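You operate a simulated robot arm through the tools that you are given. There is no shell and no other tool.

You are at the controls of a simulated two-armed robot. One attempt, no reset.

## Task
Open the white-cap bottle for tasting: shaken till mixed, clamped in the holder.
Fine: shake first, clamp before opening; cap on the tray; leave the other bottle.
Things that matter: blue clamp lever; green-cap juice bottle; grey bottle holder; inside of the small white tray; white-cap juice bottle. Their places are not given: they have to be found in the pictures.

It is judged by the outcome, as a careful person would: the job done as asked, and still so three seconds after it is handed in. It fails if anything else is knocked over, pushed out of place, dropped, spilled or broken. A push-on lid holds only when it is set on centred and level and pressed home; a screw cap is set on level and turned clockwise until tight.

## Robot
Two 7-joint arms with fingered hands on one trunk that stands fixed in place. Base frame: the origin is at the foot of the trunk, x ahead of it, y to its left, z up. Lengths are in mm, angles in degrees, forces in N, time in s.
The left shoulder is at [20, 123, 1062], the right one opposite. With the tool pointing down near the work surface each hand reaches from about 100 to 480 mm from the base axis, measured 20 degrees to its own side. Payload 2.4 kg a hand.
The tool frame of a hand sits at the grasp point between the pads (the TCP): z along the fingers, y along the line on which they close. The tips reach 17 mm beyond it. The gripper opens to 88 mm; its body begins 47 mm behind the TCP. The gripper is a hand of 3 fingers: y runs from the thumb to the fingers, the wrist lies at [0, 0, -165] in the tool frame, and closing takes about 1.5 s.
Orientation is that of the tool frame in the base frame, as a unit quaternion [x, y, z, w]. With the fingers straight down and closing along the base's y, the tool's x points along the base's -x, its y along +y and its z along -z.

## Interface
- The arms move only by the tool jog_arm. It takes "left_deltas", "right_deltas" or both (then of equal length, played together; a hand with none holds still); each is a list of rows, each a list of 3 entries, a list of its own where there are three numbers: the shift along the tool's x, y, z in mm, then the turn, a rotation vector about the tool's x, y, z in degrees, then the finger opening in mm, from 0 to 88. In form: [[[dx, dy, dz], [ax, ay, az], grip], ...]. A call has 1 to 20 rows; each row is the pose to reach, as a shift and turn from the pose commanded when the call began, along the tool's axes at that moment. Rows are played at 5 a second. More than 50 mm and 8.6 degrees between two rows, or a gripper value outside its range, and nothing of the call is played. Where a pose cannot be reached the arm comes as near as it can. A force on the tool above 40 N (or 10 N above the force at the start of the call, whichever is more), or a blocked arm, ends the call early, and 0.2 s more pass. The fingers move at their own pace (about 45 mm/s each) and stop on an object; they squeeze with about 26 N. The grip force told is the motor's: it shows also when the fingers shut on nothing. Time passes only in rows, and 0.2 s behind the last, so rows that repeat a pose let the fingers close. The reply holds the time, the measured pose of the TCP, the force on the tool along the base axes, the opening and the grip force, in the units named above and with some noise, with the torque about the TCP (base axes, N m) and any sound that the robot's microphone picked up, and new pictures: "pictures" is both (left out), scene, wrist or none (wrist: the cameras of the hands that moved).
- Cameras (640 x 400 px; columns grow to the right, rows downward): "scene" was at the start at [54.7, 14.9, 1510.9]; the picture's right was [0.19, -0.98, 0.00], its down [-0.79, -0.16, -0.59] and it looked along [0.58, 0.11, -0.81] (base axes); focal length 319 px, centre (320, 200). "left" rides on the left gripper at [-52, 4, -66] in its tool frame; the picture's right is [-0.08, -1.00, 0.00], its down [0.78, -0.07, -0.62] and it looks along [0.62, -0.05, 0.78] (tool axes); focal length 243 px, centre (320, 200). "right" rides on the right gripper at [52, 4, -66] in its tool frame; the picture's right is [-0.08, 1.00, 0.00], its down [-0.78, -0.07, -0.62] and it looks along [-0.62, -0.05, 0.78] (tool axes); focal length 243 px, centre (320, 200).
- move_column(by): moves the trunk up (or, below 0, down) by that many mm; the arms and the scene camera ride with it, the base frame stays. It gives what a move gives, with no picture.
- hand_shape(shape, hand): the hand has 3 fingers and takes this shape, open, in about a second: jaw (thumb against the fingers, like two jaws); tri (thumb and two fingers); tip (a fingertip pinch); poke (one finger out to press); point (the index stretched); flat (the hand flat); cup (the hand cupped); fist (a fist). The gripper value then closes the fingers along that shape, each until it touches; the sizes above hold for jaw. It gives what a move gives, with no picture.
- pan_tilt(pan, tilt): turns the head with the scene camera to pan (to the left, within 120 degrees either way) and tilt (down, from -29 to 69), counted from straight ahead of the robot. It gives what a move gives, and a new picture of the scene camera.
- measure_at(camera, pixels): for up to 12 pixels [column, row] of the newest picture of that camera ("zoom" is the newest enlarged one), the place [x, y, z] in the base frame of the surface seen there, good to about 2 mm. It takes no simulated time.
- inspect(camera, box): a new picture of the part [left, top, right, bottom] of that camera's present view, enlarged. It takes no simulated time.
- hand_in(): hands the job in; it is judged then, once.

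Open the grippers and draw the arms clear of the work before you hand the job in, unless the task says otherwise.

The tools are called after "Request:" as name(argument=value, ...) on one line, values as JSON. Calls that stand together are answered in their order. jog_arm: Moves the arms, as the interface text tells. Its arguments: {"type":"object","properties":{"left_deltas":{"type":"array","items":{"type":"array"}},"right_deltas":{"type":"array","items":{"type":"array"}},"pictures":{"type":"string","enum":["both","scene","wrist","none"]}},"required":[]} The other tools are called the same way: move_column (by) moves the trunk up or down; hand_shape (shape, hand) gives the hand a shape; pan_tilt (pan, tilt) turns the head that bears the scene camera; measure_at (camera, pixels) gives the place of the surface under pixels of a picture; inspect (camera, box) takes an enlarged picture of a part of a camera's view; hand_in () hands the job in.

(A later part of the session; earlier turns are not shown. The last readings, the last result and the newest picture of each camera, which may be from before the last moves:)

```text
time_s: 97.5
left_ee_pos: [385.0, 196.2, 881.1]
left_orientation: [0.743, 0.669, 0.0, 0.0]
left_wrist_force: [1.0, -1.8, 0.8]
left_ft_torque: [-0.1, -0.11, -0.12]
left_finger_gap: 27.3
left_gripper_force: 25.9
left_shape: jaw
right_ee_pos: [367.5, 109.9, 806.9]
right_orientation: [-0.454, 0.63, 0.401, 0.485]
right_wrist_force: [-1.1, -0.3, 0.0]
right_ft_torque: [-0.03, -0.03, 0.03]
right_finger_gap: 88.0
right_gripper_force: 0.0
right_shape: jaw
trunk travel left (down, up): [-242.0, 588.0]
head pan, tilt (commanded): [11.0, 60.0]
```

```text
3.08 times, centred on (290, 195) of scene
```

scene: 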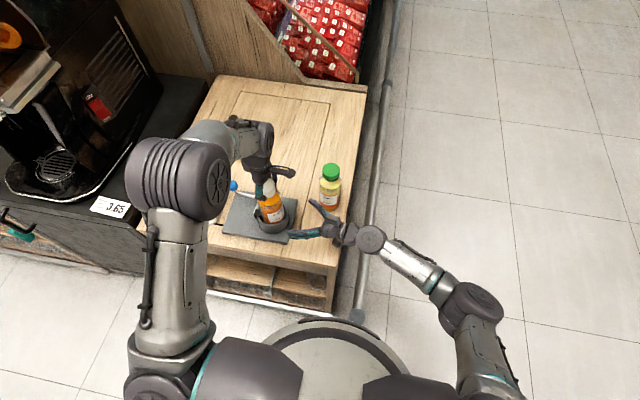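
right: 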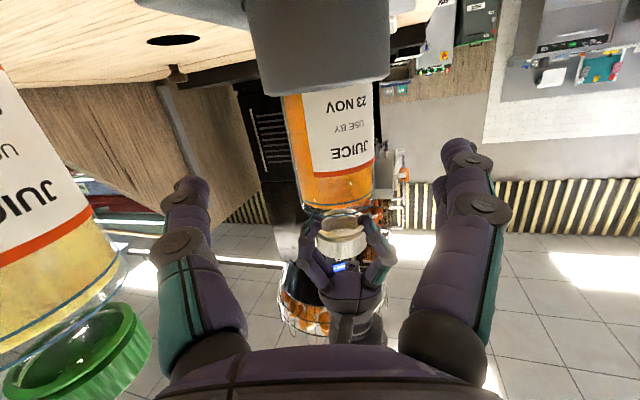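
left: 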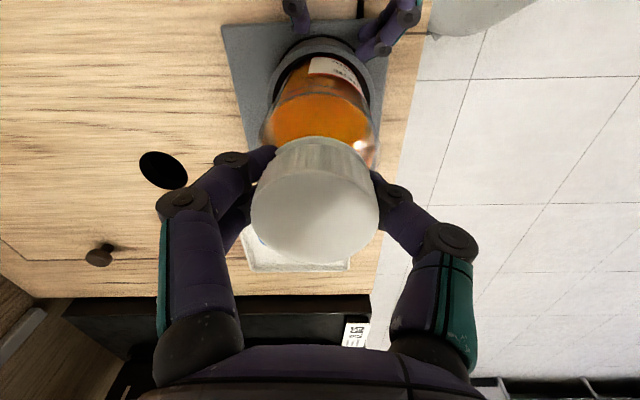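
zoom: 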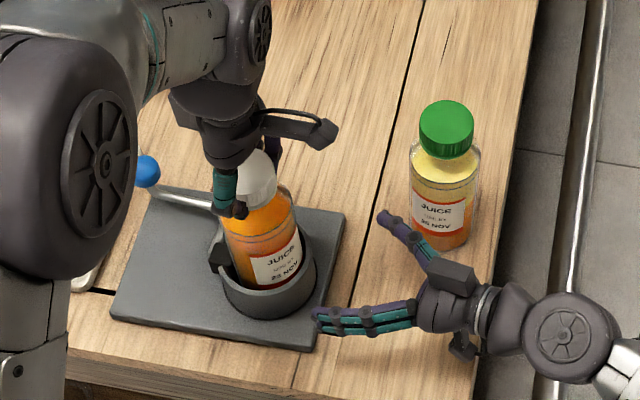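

The right hand is flat (12°) at (367,110,807), with the bottle ahead and clear of the green-cap one. I'll advance 82 mm to take the bottle body between the fingers.

Request:
jog_arm(right_deltas=[[[-3, 4, 15], [0, 0, 0], 88], [[-6, 6, 30], [0, 0, 0], 88], [[-9, 6.1, 46], [0, 0, 0], 88], [[-12, 6.1, 62], [0, 0, 0], 88], [[-14, 6.1, 74], [0, 0, 0], 88], [[-16, 6.1, 82], [0, 0, 0], 88], [[-16, 6.1, 82], [0, 0, 0], 88]], pictures="both")

Request:
inspect(camera="scene", box=[220, 130, 340, 250])

```text
time_s: 99.1
left_ee_pos: [385.7, 196.5, 881.2]
left_orientation: [0.744, 0.669, -0.001, 0.0]
left_wrist_force: [1.8, -1.3, -0.2]
left_ft_torque: [-0.04, -0.12, -0.08]
left_finger_gap: 27.3
left_gripper_force: 25.9
left_shape: jaw
right_ee_pos: [382.8, 190.3, 804.9]
right_orientation: [-0.455, 0.631, 0.4, 0.484]
right_wrist_force: [-0.1, 0.2, 0.1]
right_ft_torque: [-0.01, 0.0, 0.0]
right_finger_gap: 88.1
right_gripper_force: 0.0
right_shape: jaw
trunk travel left (down, up): [-242.0, 588.0]
head pan, tilt (commanded): [11.0, 60.0]
```

scene: 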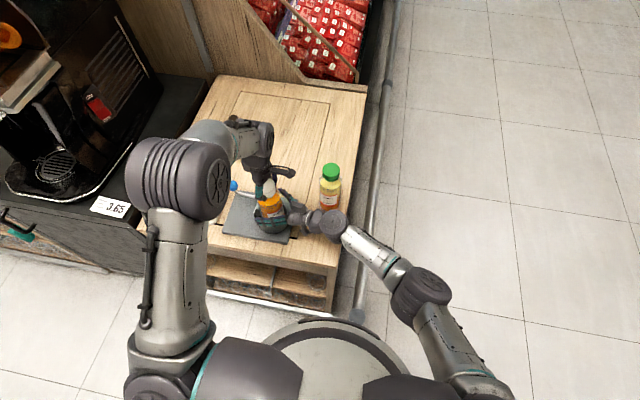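
right: 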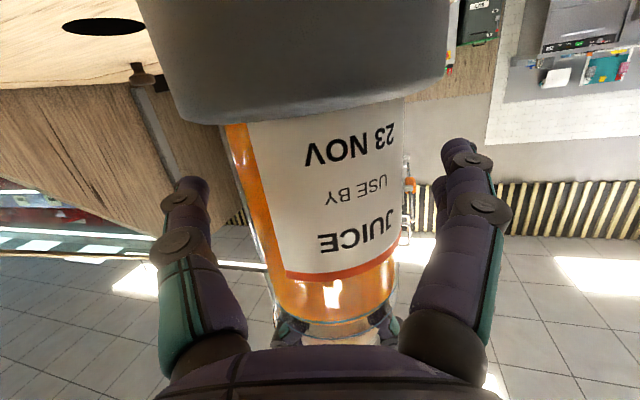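

```text
3.33 times, centred on (280, 190) of scene
```

zoom: 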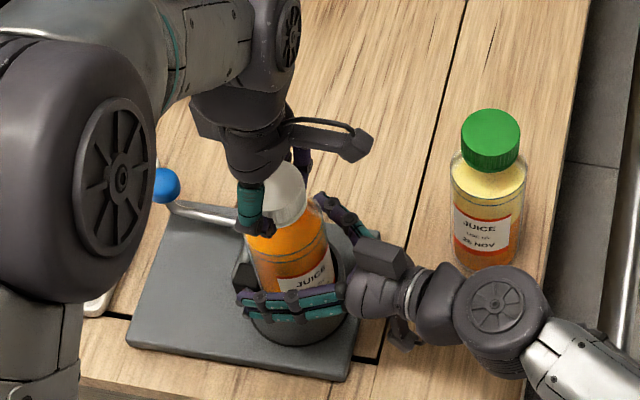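

The bottle body is between the right hand's fingers just above the cup rim. I'll close the right hand on it.

Request:
jog_arm(right_deltas=[[[0, 0, 0], [0, 0, 0], 70], [[0, 0, 0], [0, 0, 0], 50], [[0, 0, 0], [0, 0, 0], 30], [[0, 0, 0], [0, 0, 0], 10], [[0, 0, 0], [0, 0, 0], 0], [[0, 0, 0], [0, 0, 0], 0], [[0, 0, 0], [0, 0, 0], 0]], pictures="wrist")

Request:
inspect(camera="scene", box=[220, 130, 340, 250])

```text
time_s: 100.7
left_ee_pos: [385.3, 195.5, 881.1]
left_orientation: [0.744, 0.669, 0.0, -0.001]
left_wrist_force: [0.9, -4.0, 0.2]
left_ft_torque: [-0.08, -0.12, -0.12]
left_finger_gap: 27.6
left_gripper_force: 26.2
left_shape: jaw
right_ee_pos: [383.8, 191.4, 804.2]
right_orientation: [-0.454, 0.631, 0.401, 0.485]
right_wrist_force: [1.5, 4.8, 0.0]
right_ft_torque: [0.01, -0.06, -0.07]
right_finger_gap: 49.2
right_gripper_force: 25.9
right_shape: jaw
trunk travel left (down, up): [-242.0, 588.0]
head pan, tilt (commanded): [11.0, 60.0]
```

right: 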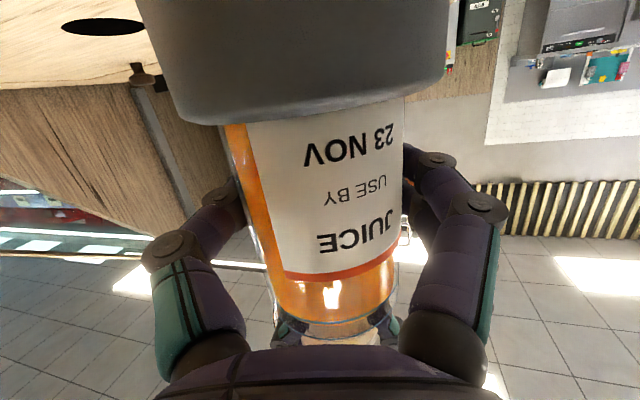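

```text
3.33 times, centred on (280, 190) of scene
```

zoom: 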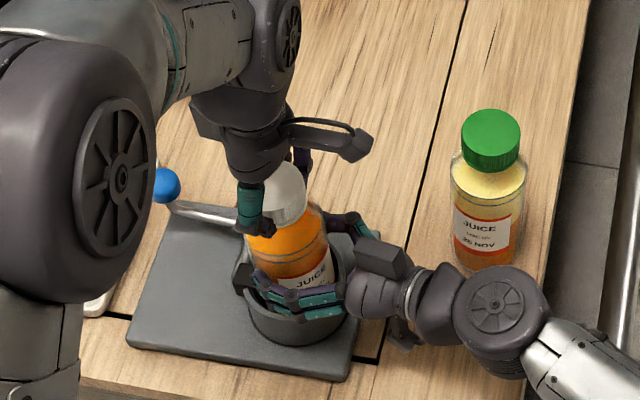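

Both hands are gripping (right on the body, left on the cap). I'll turn the cap 24° counter-clockwise again and compare the label in the wrist view.

Request:
jog_arm(left_deltas=[[[0, 0, 0], [0, 0, -6], 0], [[0, 0, 0], [0, 0, -12], 0], [[0, 0, 0], [0, 0, -18], 0], [[0, 0, 0], [0, 0, -24], 0], [[0, 0, 0], [0, 0, -24], 0]], pictures="both")

Request:
inspect(camera="right", box=[140, 80, 500, 400])

Request:
inspect(camera="scene", box=[220, 130, 340, 250])

```text
time_s: 101.9
left_ee_pos: [385.5, 197.4, 879.6]
left_orientation: [0.587, 0.809, 0.0, 0.0]
left_wrist_force: [1.6, -1.9, 4.6]
left_ft_torque: [0.02, -0.18, -0.7]
left_finger_gap: 27.4
left_gripper_force: 26.4
left_shape: jaw
right_ee_pos: [383.2, 189.9, 803.4]
right_orientation: [-0.456, 0.63, 0.402, 0.484]
right_wrist_force: [-0.1, 1.8, 0.0]
right_ft_torque: [0.0, -0.06, 0.59]
right_finger_gap: 48.6
right_gripper_force: 26.3
right_shape: jaw
trunk travel left (down, up): [-242.0, 588.0]
head pan, tilt (commanded): [11.0, 60.0]
```

scene: 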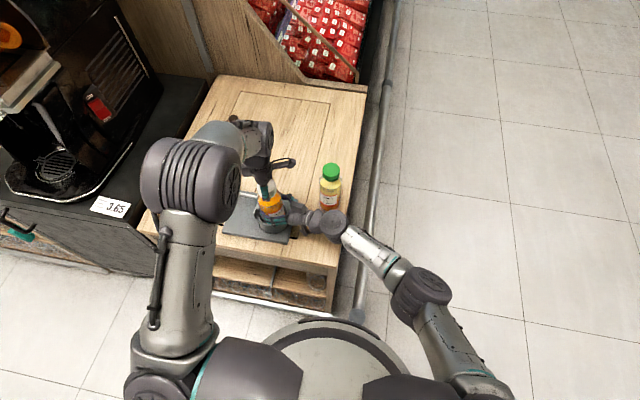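
left: 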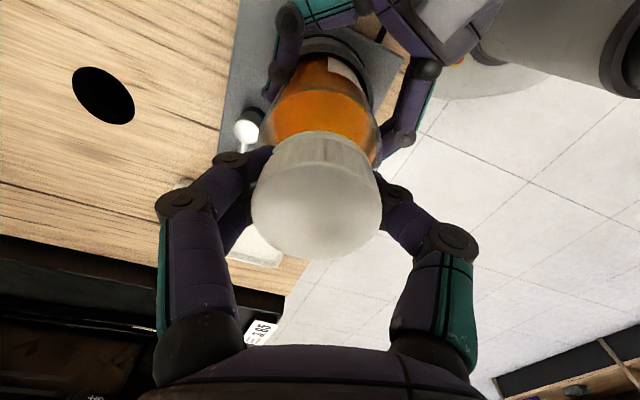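

```text
1.25 times, centred on (320, 240) of right
```

zoom: 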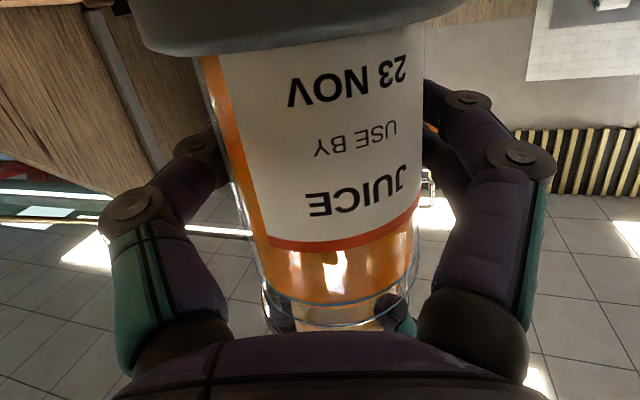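

```text
3.33 times, centred on (280, 190) of scene
```

zoom: 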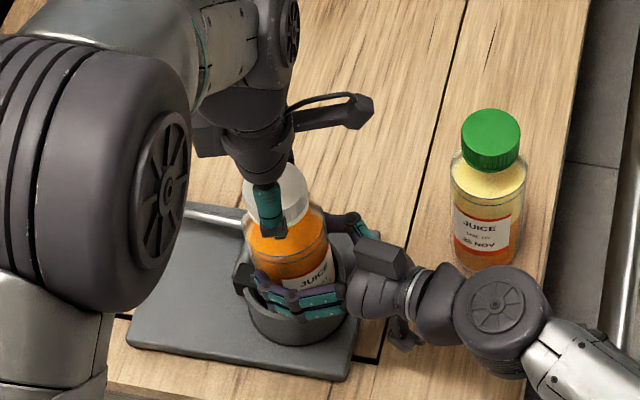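

Now the torque is real (−0.7 N·m at the left, +0.59 at the right) and the label barely moved. I'll keep turning another 48° counter-clockwise and watch.

Request:
jog_arm(left_deltas=[[[0, 0, 0], [0, 0, -7], 0], [[0, 0, 0], [0, 0, -14], 0], [[0, 0, 0], [0, 0, -21], 0], [[0, 0, 0], [0, 0, -28], 0], [[0, 0, 0], [0, 0, -35], 0], [[0, 0, 0], [0, 0, -42], 0], [[0, 0, 0], [0, 0, -48], 0]], pictures="both")

Request:
inspect(camera="right", box=[140, 80, 500, 400])

Request:
inspect(camera="scene", box=[220, 130, 340, 250])

```text
time_s: 103.5
left_ee_pos: [383.0, 197.5, 880.7]
left_orientation: [0.206, 0.979, 0.0, 0.0]
left_wrist_force: [-18.3, 9.6, 11.3]
left_ft_torque: [0.19, 0.18, -0.32]
left_finger_gap: 25.3
left_gripper_force: 25.7
left_shape: jaw
right_ee_pos: [381.6, 191.0, 806.4]
right_orientation: [-0.455, 0.631, 0.4, 0.485]
right_wrist_force: [13.2, -0.4, 2.3]
right_ft_torque: [0.25, 0.61, 0.35]
right_finger_gap: 47.1
right_gripper_force: 26.1
right_shape: jaw
trunk travel left (down, up): [-242.0, 588.0]
head pan, tilt (commanded): [11.0, 60.0]
```

scene: 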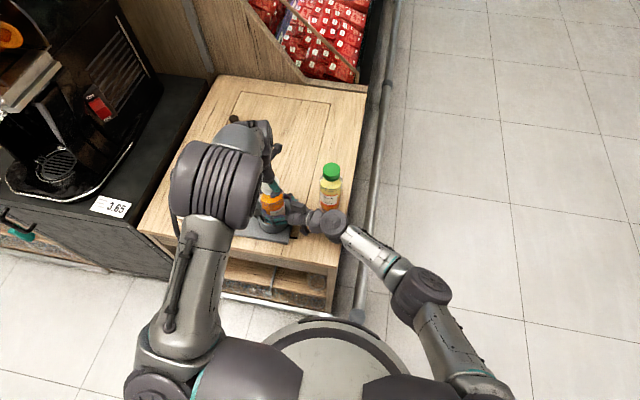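
left: 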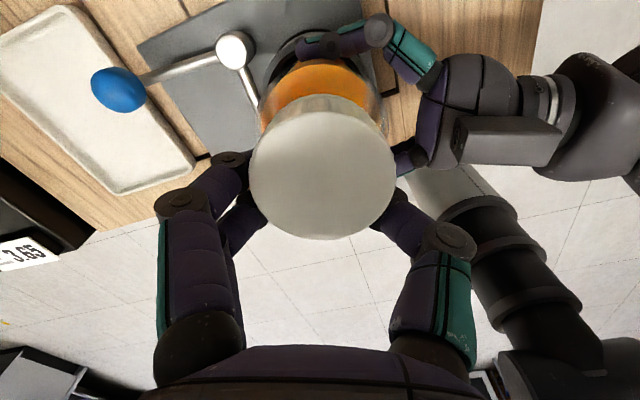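

```text
1.25 times, centred on (320, 240) of right
```

zoom: 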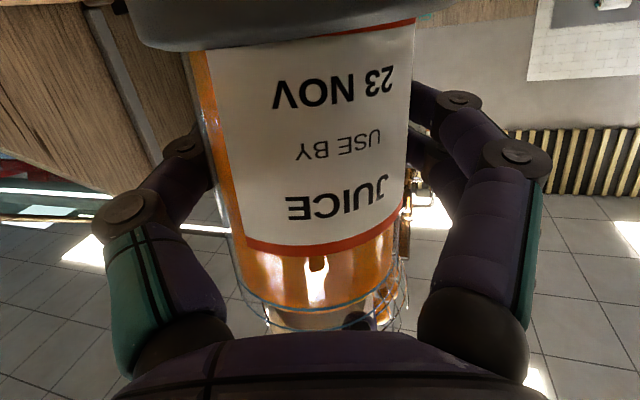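

```text
3.33 times, centred on (280, 190) of scene
```

zoom: 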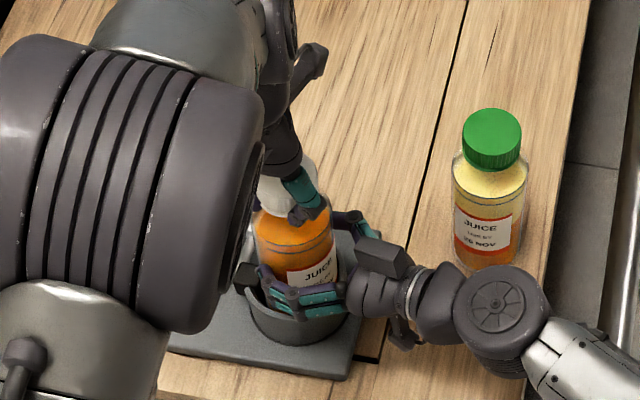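

Side forces have appeared (about 20 N) and the cap looks nearer to the camera, so something shifted. I'll measure the cap top and the bottle before doing anything more.

Request:
measure_at(camera="left", pixels=[[322, 170], [322, 230], [265, 170], [385, 170], [322, 110], [290, 220], [360, 220], [320, 90], [120, 90], [234, 50]])

Request:
inspect(camera="left", box=[150, 0, 550, 270])

```text
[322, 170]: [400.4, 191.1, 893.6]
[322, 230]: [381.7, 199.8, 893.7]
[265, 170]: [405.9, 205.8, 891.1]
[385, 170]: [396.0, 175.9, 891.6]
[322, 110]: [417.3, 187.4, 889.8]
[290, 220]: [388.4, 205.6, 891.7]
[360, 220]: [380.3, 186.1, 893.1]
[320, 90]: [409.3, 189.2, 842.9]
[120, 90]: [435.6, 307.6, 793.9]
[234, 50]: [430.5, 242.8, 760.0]
```

```text
1.48 times, centred on (350, 135) of left
```

zoom: 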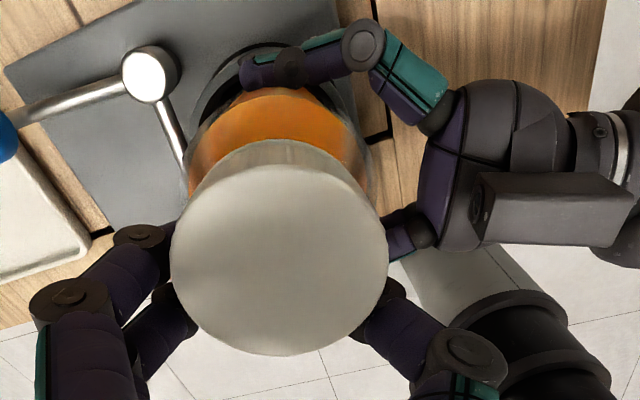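

The cap has been squeezed out forward: its centre is now at (400,191.5), so the bottle top is pushed about 15 mm in +x and the jaw grip isn't stable for turning. I'll open the left hand to release it and see how the bottle settles.

Request:
jog_arm(left_deltas=[[[0, 0, 0], [0, 0, 0], 40], [[0, 0, 0], [0, 0, 0], 55], [[0, 0, 0], [0, 0, 0], 75], [[0, 0, 0], [0, 0, 0], 88], [[0, 0, 0], [0, 0, 0], 88]], pictures="both")

Request:
measure_at(camera="left", pixels=[[322, 170], [322, 230], [265, 170], [385, 170], [322, 120], [290, 220], [360, 220]])

Request:
inspect(camera="right", box=[140, 80, 500, 400])

```text
time_s: 104.7
left_ee_pos: [384.1, 196.9, 880.9]
left_orientation: [0.209, 0.978, 0.001, 0.0]
left_wrist_force: [0.3, 0.1, 0.3]
left_ft_torque: [-0.01, 0.01, 0.0]
left_finger_gap: 87.8
left_gripper_force: 0.0
left_shape: jaw
right_ee_pos: [382.0, 190.9, 804.5]
right_orientation: [-0.456, 0.631, 0.401, 0.484]
right_wrist_force: [-1.8, 0.2, 1.3]
right_ft_torque: [0.04, 0.02, 0.11]
right_finger_gap: 48.0
right_gripper_force: 26.0
right_shape: jaw
trunk travel left (down, up): [-242.0, 588.0]
head pan, tilt (commanded): [11.0, 60.0]
```

scene: 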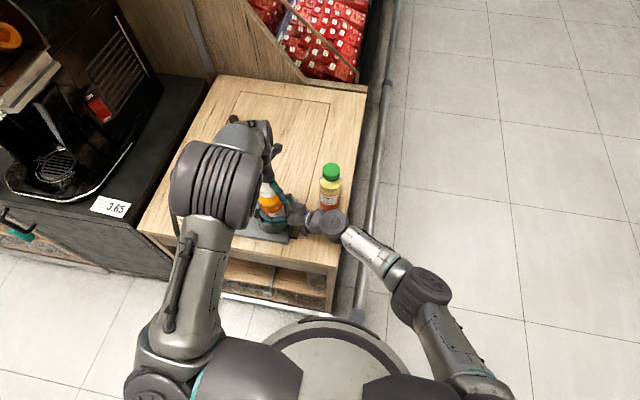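
left: 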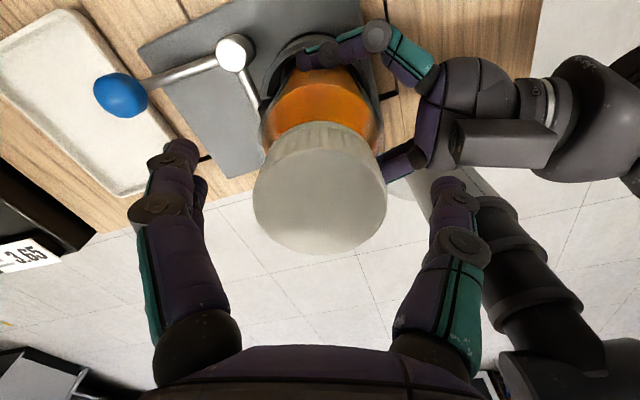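

```text
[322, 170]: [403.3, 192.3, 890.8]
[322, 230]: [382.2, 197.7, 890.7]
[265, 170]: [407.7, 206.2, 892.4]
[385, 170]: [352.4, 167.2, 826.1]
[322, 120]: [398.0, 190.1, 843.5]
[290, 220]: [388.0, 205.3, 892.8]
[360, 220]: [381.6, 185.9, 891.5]
```

```text
1.25 times, centred on (320, 240) of right
```

zoom: 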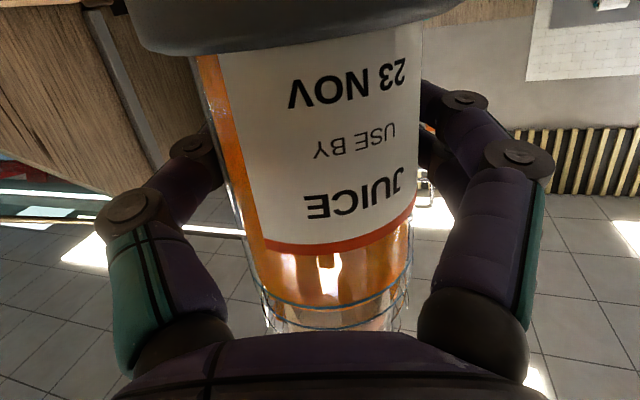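

The bottle sprang back close to its earlier pose. I'll measure the cap's rim anew and switch the left hand to a three-finger grip, which centres on a round cap, after lifting clear.

Request:
measure_at(camera="left", pixels=[[258, 205], [384, 200], [320, 248], [320, 158], [275, 235], [370, 230], [320, 200], [275, 170], [365, 168]])

Request:
jog_arm(left_deltas=[[[0, 0, -20], [0, 0, 0], 88], [[0, 0, -45], [0, 0, 0], 88], [[0, 0, -70], [0, 0, 0], 88], [[0, 0, -70], [0, 0, 0], 88]], pictures="wrist")

Request:
hand_shape(shape="tri", hand="left")

Request:
inspect(camera="left", box=[0, 0, 640, 400])

```text
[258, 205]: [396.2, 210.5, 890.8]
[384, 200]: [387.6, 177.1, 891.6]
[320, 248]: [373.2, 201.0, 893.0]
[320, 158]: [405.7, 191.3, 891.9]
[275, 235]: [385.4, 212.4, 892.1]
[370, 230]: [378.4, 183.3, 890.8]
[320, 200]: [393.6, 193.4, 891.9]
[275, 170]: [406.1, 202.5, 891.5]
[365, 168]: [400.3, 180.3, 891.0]
```

```text
time_s: 105.7
left_ee_pos: [383.0, 197.3, 951.2]
left_orientation: [0.208, 0.978, 0.0, 0.0]
left_wrist_force: [-0.7, -0.5, 0.4]
left_ft_torque: [0.03, -0.01, -0.02]
left_finger_gap: 87.9
left_gripper_force: 0.0
left_shape: jaw
right_ee_pos: [383.5, 190.5, 805.8]
right_orientation: [-0.456, 0.63, 0.401, 0.484]
right_wrist_force: [-2.1, 1.2, 0.9]
right_ft_torque: [0.05, 0.06, 0.05]
right_finger_gap: 47.9
right_gripper_force: 25.9
right_shape: jaw
trunk travel left (down, up): [-242.0, 588.0]
head pan, tilt (commanded): [11.0, 60.0]
```

left: 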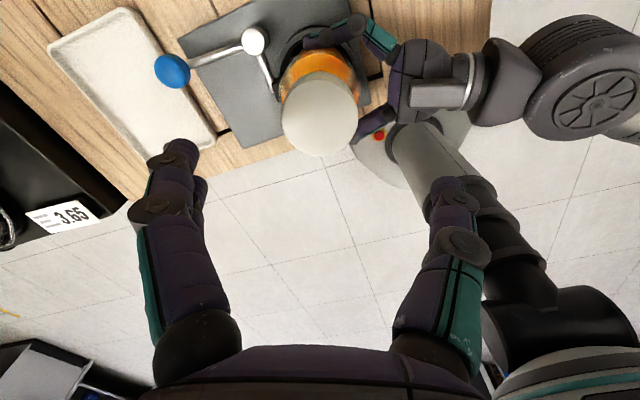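

```text
time_s: 106.6
left_ee_pos: [382.6, 196.9, 950.4]
left_orientation: [0.208, 0.978, 0.001, 0.0]
left_wrist_force: [-0.1, -0.6, 0.6]
left_ft_torque: [-0.01, 0.0, -0.01]
left_finger_gap: 87.7
left_gripper_force: 0.1
left_shape: tri
right_ee_pos: [382.6, 190.4, 803.7]
right_orientation: [-0.455, 0.631, 0.401, 0.484]
right_wrist_force: [-2.4, 1.3, 0.6]
right_ft_torque: [0.03, 0.02, 0.07]
right_finger_gap: 47.8
right_gripper_force: 26.3
right_shape: jaw
trunk travel left (down, up): [-242.0, 588.0]
head pan, tilt (commanded): [11.0, 60.0]
```

```text
1.00 times, centred on (320, 200) of left (not enlarged: the box is as wide or as high as the picture)
```

zoom: 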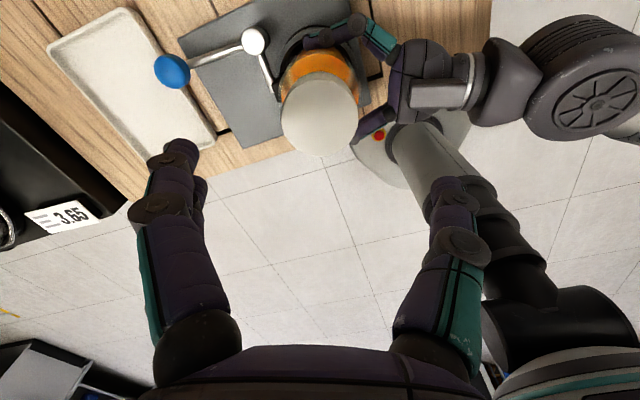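

The open tri shape looks like the jaw from here, so I'll close it partway (to 40) in the air to see how its three fingertips converge.

Request:
jog_arm(left_deltas=[[[0, 0, 0], [0, 0, 0], 60], [[0, 0, 0], [0, 0, 0], 40], [[0, 0, 0], [0, 0, 0], 40], [[0, 0, 0], [0, 0, 0], 40]], pictures="wrist")

Request:
inspect(camera="left", box=[120, 100, 520, 370])

Request:
inspect(camera="scene", box=[210, 110, 330, 240])

```text
time_s: 107.6
left_ee_pos: [382.9, 196.6, 950.7]
left_orientation: [0.208, 0.978, 0.0, 0.0]
left_wrist_force: [0.2, 0.7, 0.0]
left_ft_torque: [0.02, 0.0, -0.01]
left_finger_gap: 40.6
left_gripper_force: 0.1
left_shape: tri
right_ee_pos: [383.4, 190.4, 805.0]
right_orientation: [-0.455, 0.63, 0.401, 0.484]
right_wrist_force: [-1.5, 0.9, 1.6]
right_ft_torque: [0.03, 0.05, 0.08]
right_finger_gap: 48.0
right_gripper_force: 26.1
right_shape: jaw
trunk travel left (down, up): [-242.0, 588.0]
head pan, tilt (commanded): [11.0, 60.0]
```

left: 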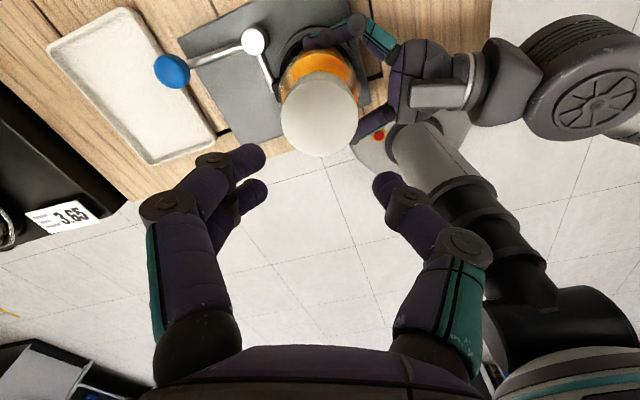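

```text
1.48 times, centred on (320, 235) of left
```

zoom: 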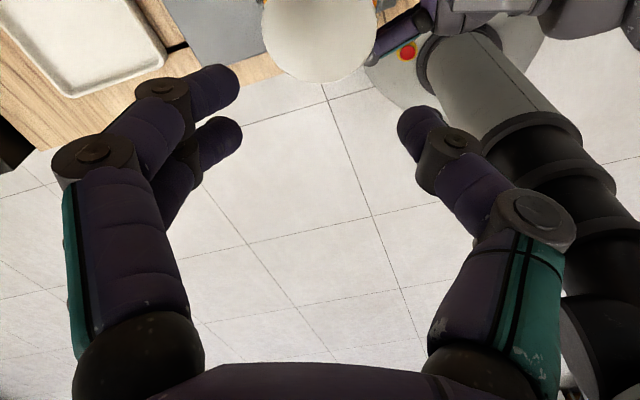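

```text
3.08 times, centred on (270, 175) of scene
```

zoom: 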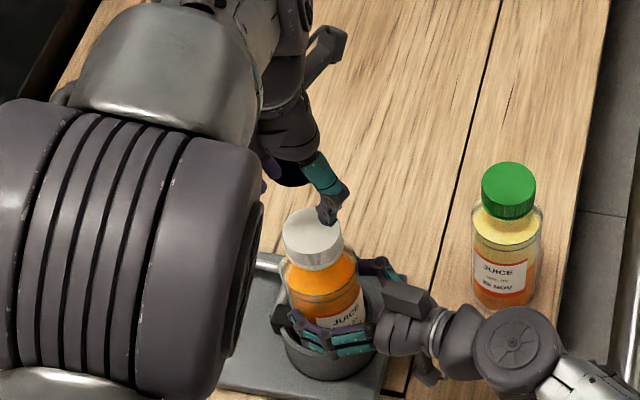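

I'll measure the fingertip positions directly in this view to find the true centre of the grip relative to the tool point.

Request:
measure_at(camera="left", pixels=[[256, 157], [256, 190], [382, 183], [215, 160], [407, 195], [262, 152], [264, 187], [376, 178], [240, 165], [240, 200], [400, 205], [462, 242]])

```text
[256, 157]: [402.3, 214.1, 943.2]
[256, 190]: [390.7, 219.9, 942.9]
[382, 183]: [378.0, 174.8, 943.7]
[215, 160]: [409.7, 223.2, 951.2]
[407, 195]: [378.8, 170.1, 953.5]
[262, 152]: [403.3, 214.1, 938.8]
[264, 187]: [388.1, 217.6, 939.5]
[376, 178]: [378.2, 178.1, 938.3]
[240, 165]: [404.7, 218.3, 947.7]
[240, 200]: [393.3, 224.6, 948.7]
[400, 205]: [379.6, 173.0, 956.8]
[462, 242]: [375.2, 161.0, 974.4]
```

The fingertips' true centre lies about 4 mm toward +x of the tool point, which explains the squeeze-out. I'll open, rotate back clockwise 96°, and position so the cap (390.5,195) sits at that true centre.

Request:
jog_arm(left_deltas=[[[0, 0, 0], [0, 0, 8], 60], [[0, 0, 0], [0, 0, 16], 70], [[-1, 0, 0], [0, 0, 24], 70], [[-2, -0.5, 0], [0, 0, 32], 70], [[-3, -1, 0], [0, 0, 40], 70], [[-4, -1.5, 0], [0, 0, 48], 70], [[-5, -2, 0], [0, 0, 56], 70], [[-6, -2, 0], [0, 0, 64], 70], [[-7, -2.5, 0], [0, 0, 72], 70], [[-7.1, -2.5, 0], [0, 0, 80], 70], [[-7.1, -2.5, 0], [0, 0, 88], 70], [[-7.1, -2.5, 0], [0, 0, 96], 70], [[-7.1, -2.5, 0], [0, 0, 96], 70]], pictures="wrist")

Request:
measure_at(camera="left", pixels=[[320, 120], [300, 130], [345, 130], [322, 150], [322, 100], [290, 110], [350, 112]])

```text
time_s: 110.4
left_ee_pos: [390.1, 190.5, 951.1]
left_orientation: [0.867, 0.499, 0.0, 0.001]
left_wrist_force: [1.1, -0.2, -1.1]
left_ft_torque: [0.01, -0.01, -0.02]
left_finger_gap: 70.0
left_gripper_force: 0.1
left_shape: tri
right_ee_pos: [382.5, 190.9, 804.6]
right_orientation: [-0.455, 0.631, 0.401, 0.484]
right_wrist_force: [-2.0, 1.5, -0.2]
right_ft_torque: [0.05, 0.08, 0.04]
right_finger_gap: 48.0
right_gripper_force: 25.8
right_shape: jaw
trunk travel left (down, up): [-242.0, 588.0]
head pan, tilt (commanded): [11.0, 60.0]
```

left: 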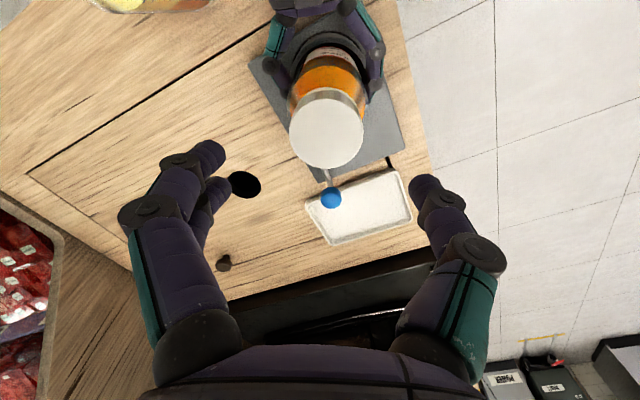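

```text
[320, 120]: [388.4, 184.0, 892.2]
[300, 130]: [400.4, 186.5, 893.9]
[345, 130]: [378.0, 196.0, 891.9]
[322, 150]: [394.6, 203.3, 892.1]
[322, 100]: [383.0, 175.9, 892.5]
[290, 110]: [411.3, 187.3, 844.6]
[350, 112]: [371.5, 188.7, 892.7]
```

I'll pin the cap's rim more exactly from this view.

Request:
measure_at(camera="left", pixels=[[291, 133], [361, 133], [326, 165], [326, 99], [302, 157], [350, 157], [303, 108], [350, 106], [326, 132]])

```text
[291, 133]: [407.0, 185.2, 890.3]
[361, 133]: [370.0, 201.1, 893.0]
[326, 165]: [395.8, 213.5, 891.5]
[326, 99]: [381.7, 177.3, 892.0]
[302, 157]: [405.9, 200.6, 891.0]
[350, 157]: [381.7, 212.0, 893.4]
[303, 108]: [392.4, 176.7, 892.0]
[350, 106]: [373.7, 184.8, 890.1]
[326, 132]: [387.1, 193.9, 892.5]
```

The cap centre is (388.5,194). I'll nudge accordingly and descend to TCP z≈887 so the fingertips meet the middle of the cap's side.

Request:
jog_arm(left_deltas=[[[-1.7, -2.4, 20], [0, 0, 0], 70], [[-1.7, -2.4, 42], [0, 0, 0], 70], [[-1.7, -2.4, 64], [0, 0, 0], 70], [[-1.7, -2.4, 64], [0, 0, 0], 70]], pictures="wrist")

Request:
jog_arm(left_deltas=[[[0, 0, 0], [0, 0, 0], 50], [[0, 0, 0], [0, 0, 0], 35], [[0, 0, 0], [0, 0, 0], 20], [[0, 0, 0], [0, 0, 0], 0], [[0, 0, 0], [0, 0, 0], 0], [[0, 0, 0], [0, 0, 0], 0]], pictures="wrist")

Request:
measure_at(camera="left", pixels=[[258, 215], [378, 212], [318, 258], [318, 170], [318, 212]])

```text
time_s: 111.4
left_ee_pos: [387.1, 190.7, 886.5]
left_orientation: [0.866, 0.5, -0.001, 0.0]
left_wrist_force: [-0.1, -1.1, -0.4]
left_ft_torque: [-0.02, -0.01, -0.02]
left_finger_gap: 69.7
left_gripper_force: 0.1
left_shape: tri
right_ee_pos: [382.5, 190.4, 805.8]
right_orientation: [-0.456, 0.631, 0.401, 0.483]
right_wrist_force: [-1.6, 1.5, 1.2]
right_ft_torque: [0.01, 0.05, 0.08]
right_finger_gap: 47.8
right_gripper_force: 26.2
right_shape: jaw
trunk travel left (down, up): [-242.0, 588.0]
head pan, tilt (commanded): [11.0, 60.0]
```

left: 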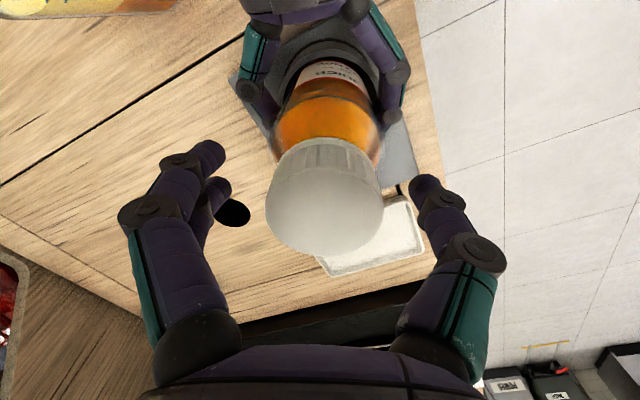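

```text
time_s: 112.8
left_ee_pos: [388.8, 190.3, 885.8]
left_orientation: [0.866, 0.5, -0.001, 0.0]
left_wrist_force: [-1.6, -0.8, -10.3]
left_ft_torque: [0.04, 0.07, 0.02]
left_finger_gap: 28.6
left_gripper_force: 26.2
left_shape: tri
right_ee_pos: [383.1, 191.4, 805.5]
right_orientation: [-0.455, 0.631, 0.401, 0.484]
right_wrist_force: [1.1, 2.9, 4.5]
right_ft_torque: [0.09, 0.09, 0.03]
right_finger_gap: 47.9
right_gripper_force: 26.3
right_shape: jaw
trunk travel left (down, up): [-242.0, 588.0]
head pan, tilt (commanded): [11.0, 60.0]
```

left: 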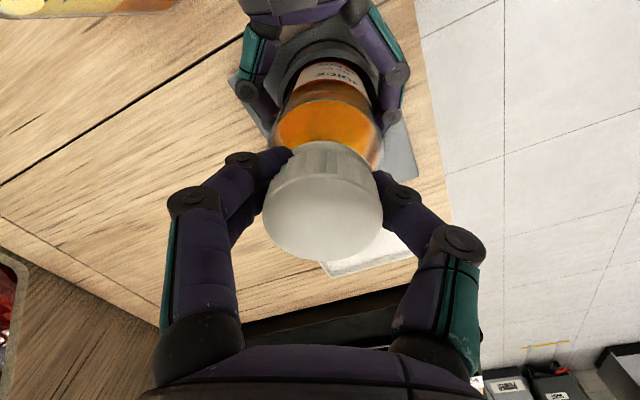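

```text
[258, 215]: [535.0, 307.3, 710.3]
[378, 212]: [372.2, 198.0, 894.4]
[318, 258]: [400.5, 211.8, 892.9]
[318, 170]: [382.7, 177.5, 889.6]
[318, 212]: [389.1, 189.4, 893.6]
```

The tri grip holds the cap centred (wrist view (322,210)). I'll ease down 2 mm and turn 24° counter-clockwise about the cap's axis, then read torque and label.

Request:
jog_arm(left_deltas=[[[0, 0, 2], [0, 0, 0], 0], [[0, 0.3, 2], [0, 0, -6], 0], [[0.1, 0.6, 2], [0, 0, -12], 0], [[0.15, 0.9, 2], [0, 0, -18], 0], [[0.3, 1.2, 2], [0, 0, -24], 0], [[0.3, 1.2, 2], [0, 0, -24], 0]], pictures="both")

Request:
inspect(camera="right", box=[140, 80, 500, 400])

Request:
inspect(camera="left", box=[220, 80, 420, 280])

```text
time_s: 114.2
left_ee_pos: [390.2, 189.5, 884.6]
left_orientation: [0.743, 0.67, 0.0, 0.0]
left_wrist_force: [-1.2, -2.0, -5.8]
left_ft_torque: [-0.03, 0.03, -0.01]
left_finger_gap: 27.3
left_gripper_force: 26.1
left_shape: tri
right_ee_pos: [382.9, 190.6, 804.7]
right_orientation: [-0.455, 0.631, 0.401, 0.484]
right_wrist_force: [0.9, 3.6, 5.4]
right_ft_torque: [0.06, -0.03, -0.06]
right_finger_gap: 47.7
right_gripper_force: 26.5
right_shape: jaw
trunk travel left (down, up): [-242.0, 588.0]
head pan, tilt (commanded): [11.0, 60.0]
```

scene: 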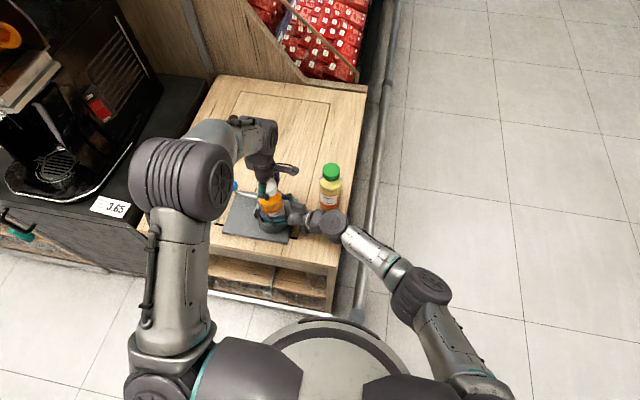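
left: 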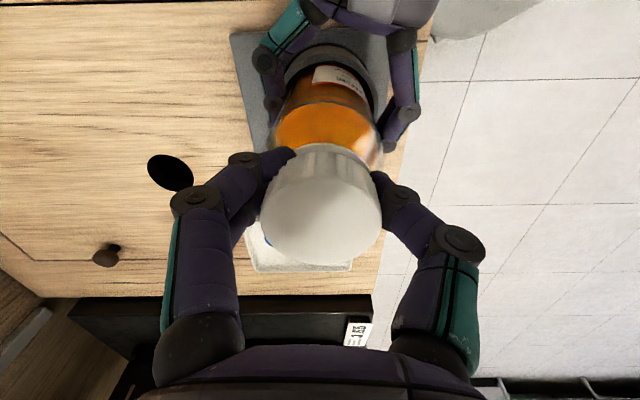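

```text
1.25 times, centred on (320, 240) of right
```

zoom: 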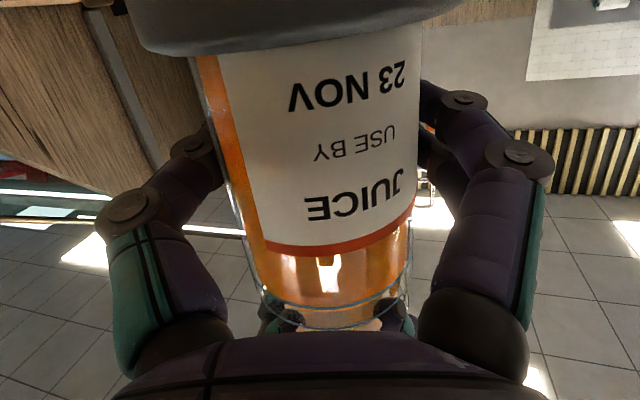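

```text
2.00 times, centred on (320, 180) of left
```

zoom: 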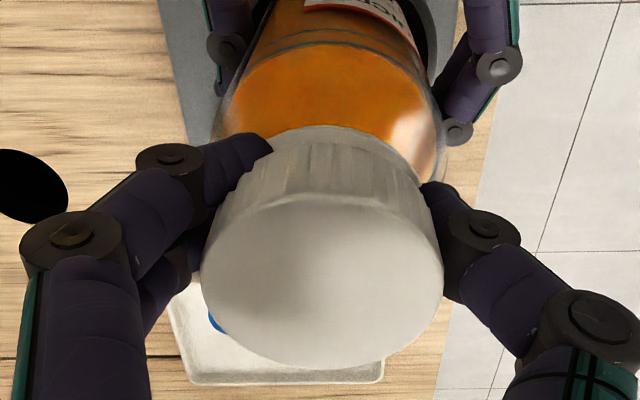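

The torque is now near zero and the label stayed still: the cap broke loose and is turning on its thread. I'll continue another 70° counter-clockwise about the cap's axis, with a slight rise.

Request:
jog_arm(left_deltas=[[[0, 0.4, 0], [0, 0, -7], 0], [[0.1, 0.7, -0.1], [0, 0, -14], 0], [[0.2, 1.1, -0.2], [0, 0, -21], 0], [[0.35, 1.4, -0.3], [0, 0, -28], 0], [[0.5, 1.7, -0.4], [0, 0, -35], 0], [[0.8, 2.0, -0.5], [0, 0, -42], 0], [[1.0, 2.3, -0.6], [0, 0, -49], 0], [[1.3, 2.5, -0.7], [0, 0, -56], 0], [[1.6, 2.7, -0.8], [0, 0, -63], 0], [[2.0, 2.8, -0.9], [0, 0, -70], 0], [[2.0, 2.8, -0.9], [0, 0, -70], 0]], pictures="both")

Request:
inspect(camera="right", box=[140, 80, 500, 400])

Request:
inspect(camera="left", box=[220, 80, 420, 280])

```text
time_s: 116.6
left_ee_pos: [392.8, 193.7, 886.1]
left_orientation: [0.224, 0.975, 0.0, 0.0]
left_wrist_force: [3.5, 0.9, -8.8]
left_ft_torque: [0.05, -0.13, -0.16]
left_finger_gap: 25.9
left_gripper_force: 25.7
left_shape: tri
right_ee_pos: [382.3, 190.5, 804.6]
right_orientation: [-0.455, 0.63, 0.401, 0.484]
right_wrist_force: [-3.0, 1.3, 7.2]
right_ft_torque: [0.07, -0.2, 0.12]
right_finger_gap: 48.0
right_gripper_force: 26.0
right_shape: jaw
trunk travel left (down, up): [-242.0, 588.0]
head pan, tilt (commanded): [11.0, 60.0]
```

scene: 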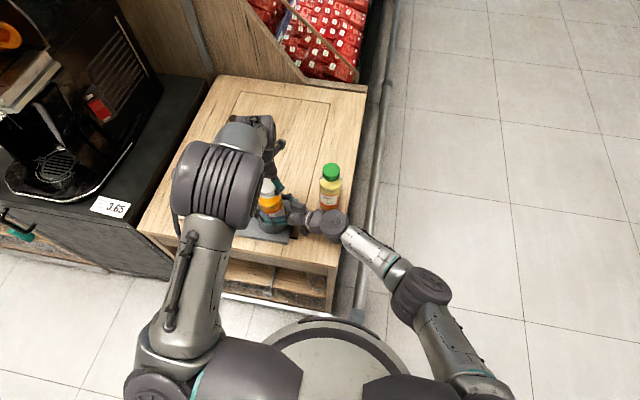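
left: 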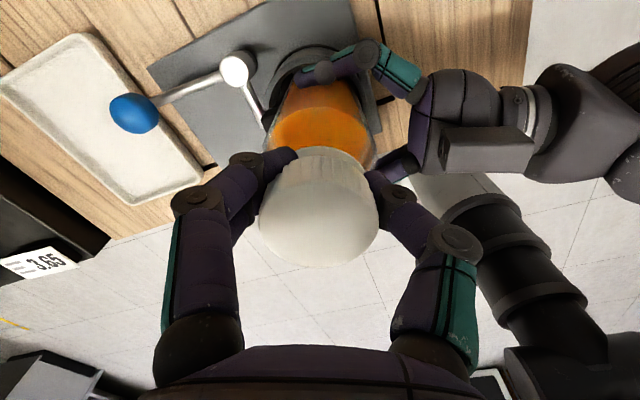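

```text
1.25 times, centred on (320, 240) of right
```

zoom: 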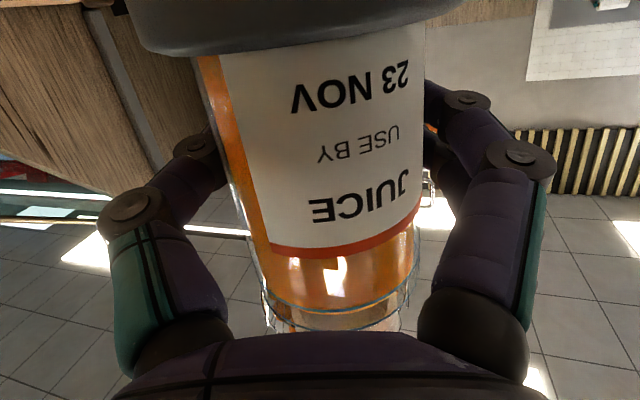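

```text
2.00 times, centred on (320, 180) of left
```

zoom: 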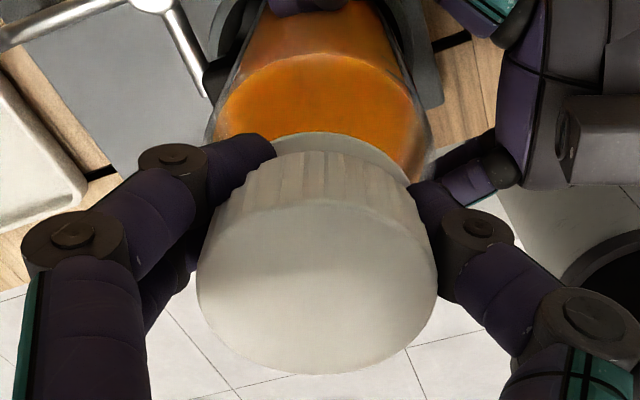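

The cap keeps turning with little torque (−0.16) and the bottle holds still. I'll continue another 84° counter-clockwise.

Request:
jog_arm(left_deltas=[[[0, 0.4, 0], [0, 0, -7], 0], [[0.1, 0.7, 0], [0, 0, -14], 0], [[0.2, 1.1, 0], [0, 0, -21], 0], [[0.35, 1.4, 0], [0, 0, -28], 0], [[0.5, 1.7, 0], [0, 0, -35], 0], [[0.8, 2.0, 0], [0, 0, -42], 0], [[1.0, 2.3, 0], [0, 0, -49], 0], [[1.3, 2.5, 0], [0, 0, -56], 0], [[1.6, 2.7, 0], [0, 0, -63], 0], [[2.0, 2.8, 0], [0, 0, -70], 0], [[2.3, 2.9, 0], [0, 0, -77], 0], [[2.7, 3.0, 0], [0, 0, -84], 0]], pictures="both")

Request:
inspect(camera="right", box=[140, 80, 500, 400])

Request:
inspect(camera="left", box=[220, 80, 420, 280])

```text
time_s: 119.2
left_ee_pos: [388.8, 196.5, 886.6]
left_orientation: [-0.485, 0.874, 0.001, 0.001]
left_wrist_force: [1.8, 14.0, 0.8]
left_ft_torque: [0.21, -0.02, -0.1]
left_finger_gap: 10.2
left_gripper_force: 26.5
left_shape: tri
right_ee_pos: [383.9, 190.8, 804.6]
right_orientation: [-0.455, 0.63, 0.401, 0.485]
right_wrist_force: [0.7, -13.3, 20.4]
right_ft_torque: [0.09, -0.08, 0.04]
right_finger_gap: 43.8
right_gripper_force: 26.2
right_shape: jaw
trunk travel left (down, up): [-242.0, 588.0]
head pan, tilt (commanded): [11.0, 60.0]
```

scene: 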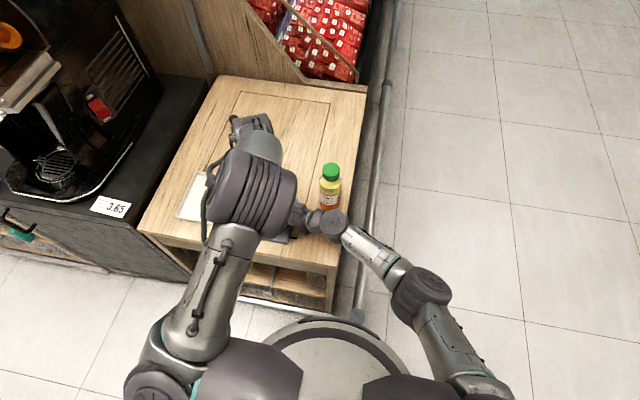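
left: 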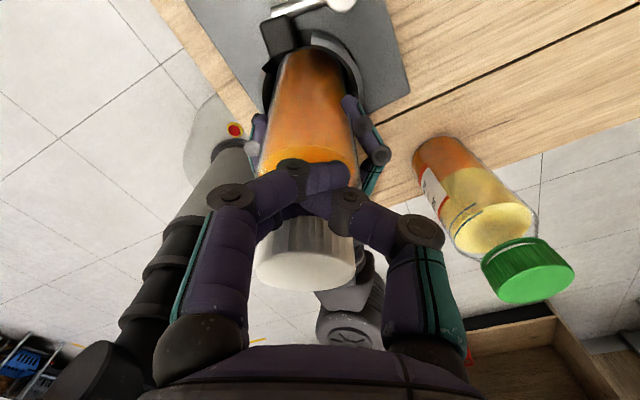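

```text
1.25 times, centred on (320, 240) of right
```

zoom: 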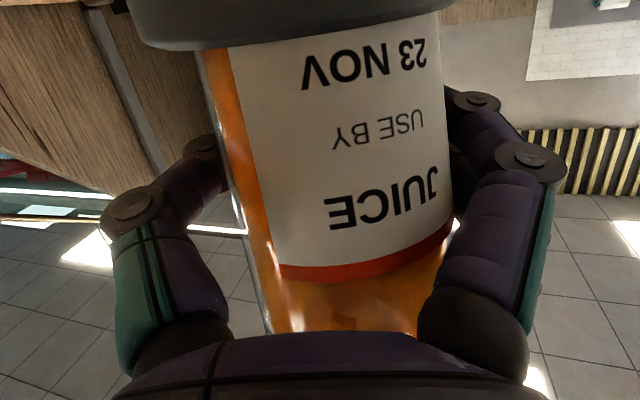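

```text
2.00 times, centred on (320, 180) of left
```

zoom: 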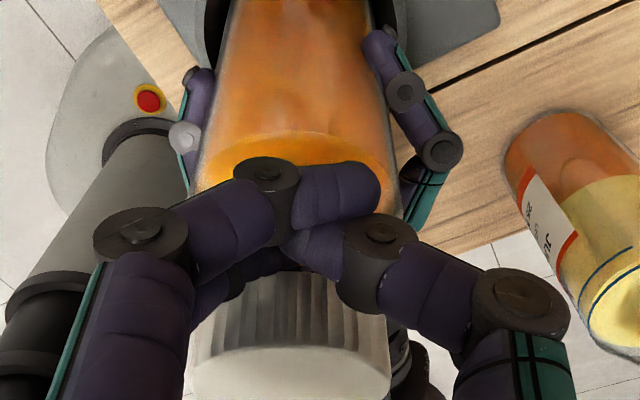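

The grip slipped: the fingers closed past the cap and pushed the bottle top toward the right hand (14 N sideways). I'll open the left hand at once and let the bottle recover.

Request:
jog_arm(left_deltas=[[[0, 0, 0], [0, 0, 0], 30], [[0, 0, 0], [0, 0, 0], 50], [[0, 0, 0], [0, 0, 0], 70], [[0, 0, 0], [0, 0, 0], 88], [[0, 0, 0], [0, 0, 0], 88]], pictures="both")

Request:
inspect(camera="left", box=[160, 0, 560, 320])

Request:
inspect(camera="right", box=[140, 80, 500, 400])

```text
time_s: 120.4
left_ee_pos: [390.5, 196.0, 886.3]
left_orientation: [-0.485, 0.874, 0.0, 0.0]
left_wrist_force: [-0.7, 0.1, 0.0]
left_ft_torque: [0.01, 0.01, 0.06]
left_finger_gap: 88.0
left_gripper_force: 0.0
left_shape: tri
right_ee_pos: [383.2, 191.8, 805.2]
right_orientation: [-0.455, 0.631, 0.401, 0.484]
right_wrist_force: [3.8, 7.2, 13.9]
right_ft_torque: [0.02, -0.08, -0.13]
right_finger_gap: 44.0
right_gripper_force: 26.4
right_shape: jaw
trunk travel left (down, up): [-242.0, 588.0]
head pan, tilt (commanded): [11.0, 60.0]
```

scene: 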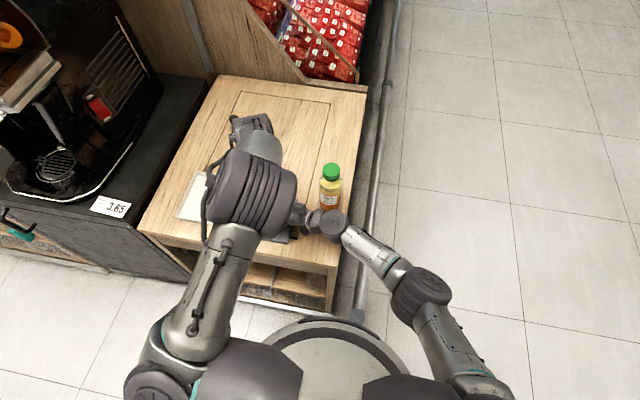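
left: 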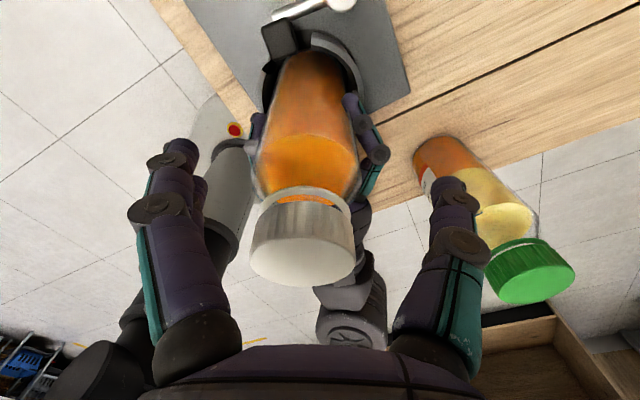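

```text
1.25 times, centred on (360, 160) of left
```

zoom: 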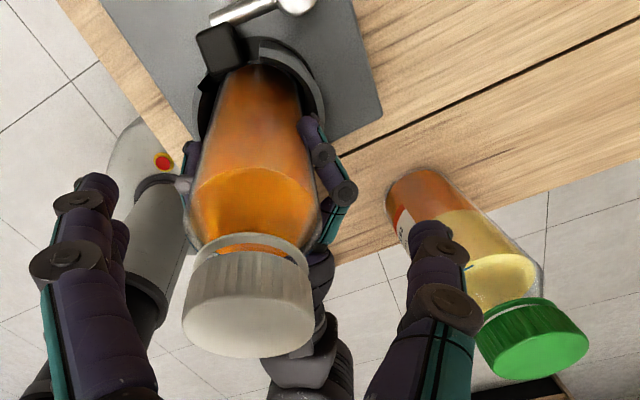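

```text
1.25 times, centred on (320, 240) of right
```

zoom: 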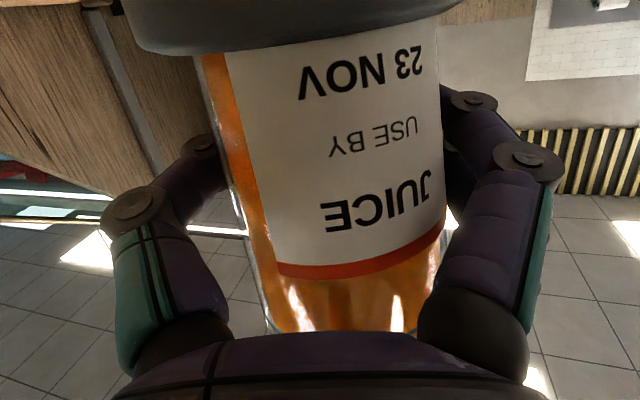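

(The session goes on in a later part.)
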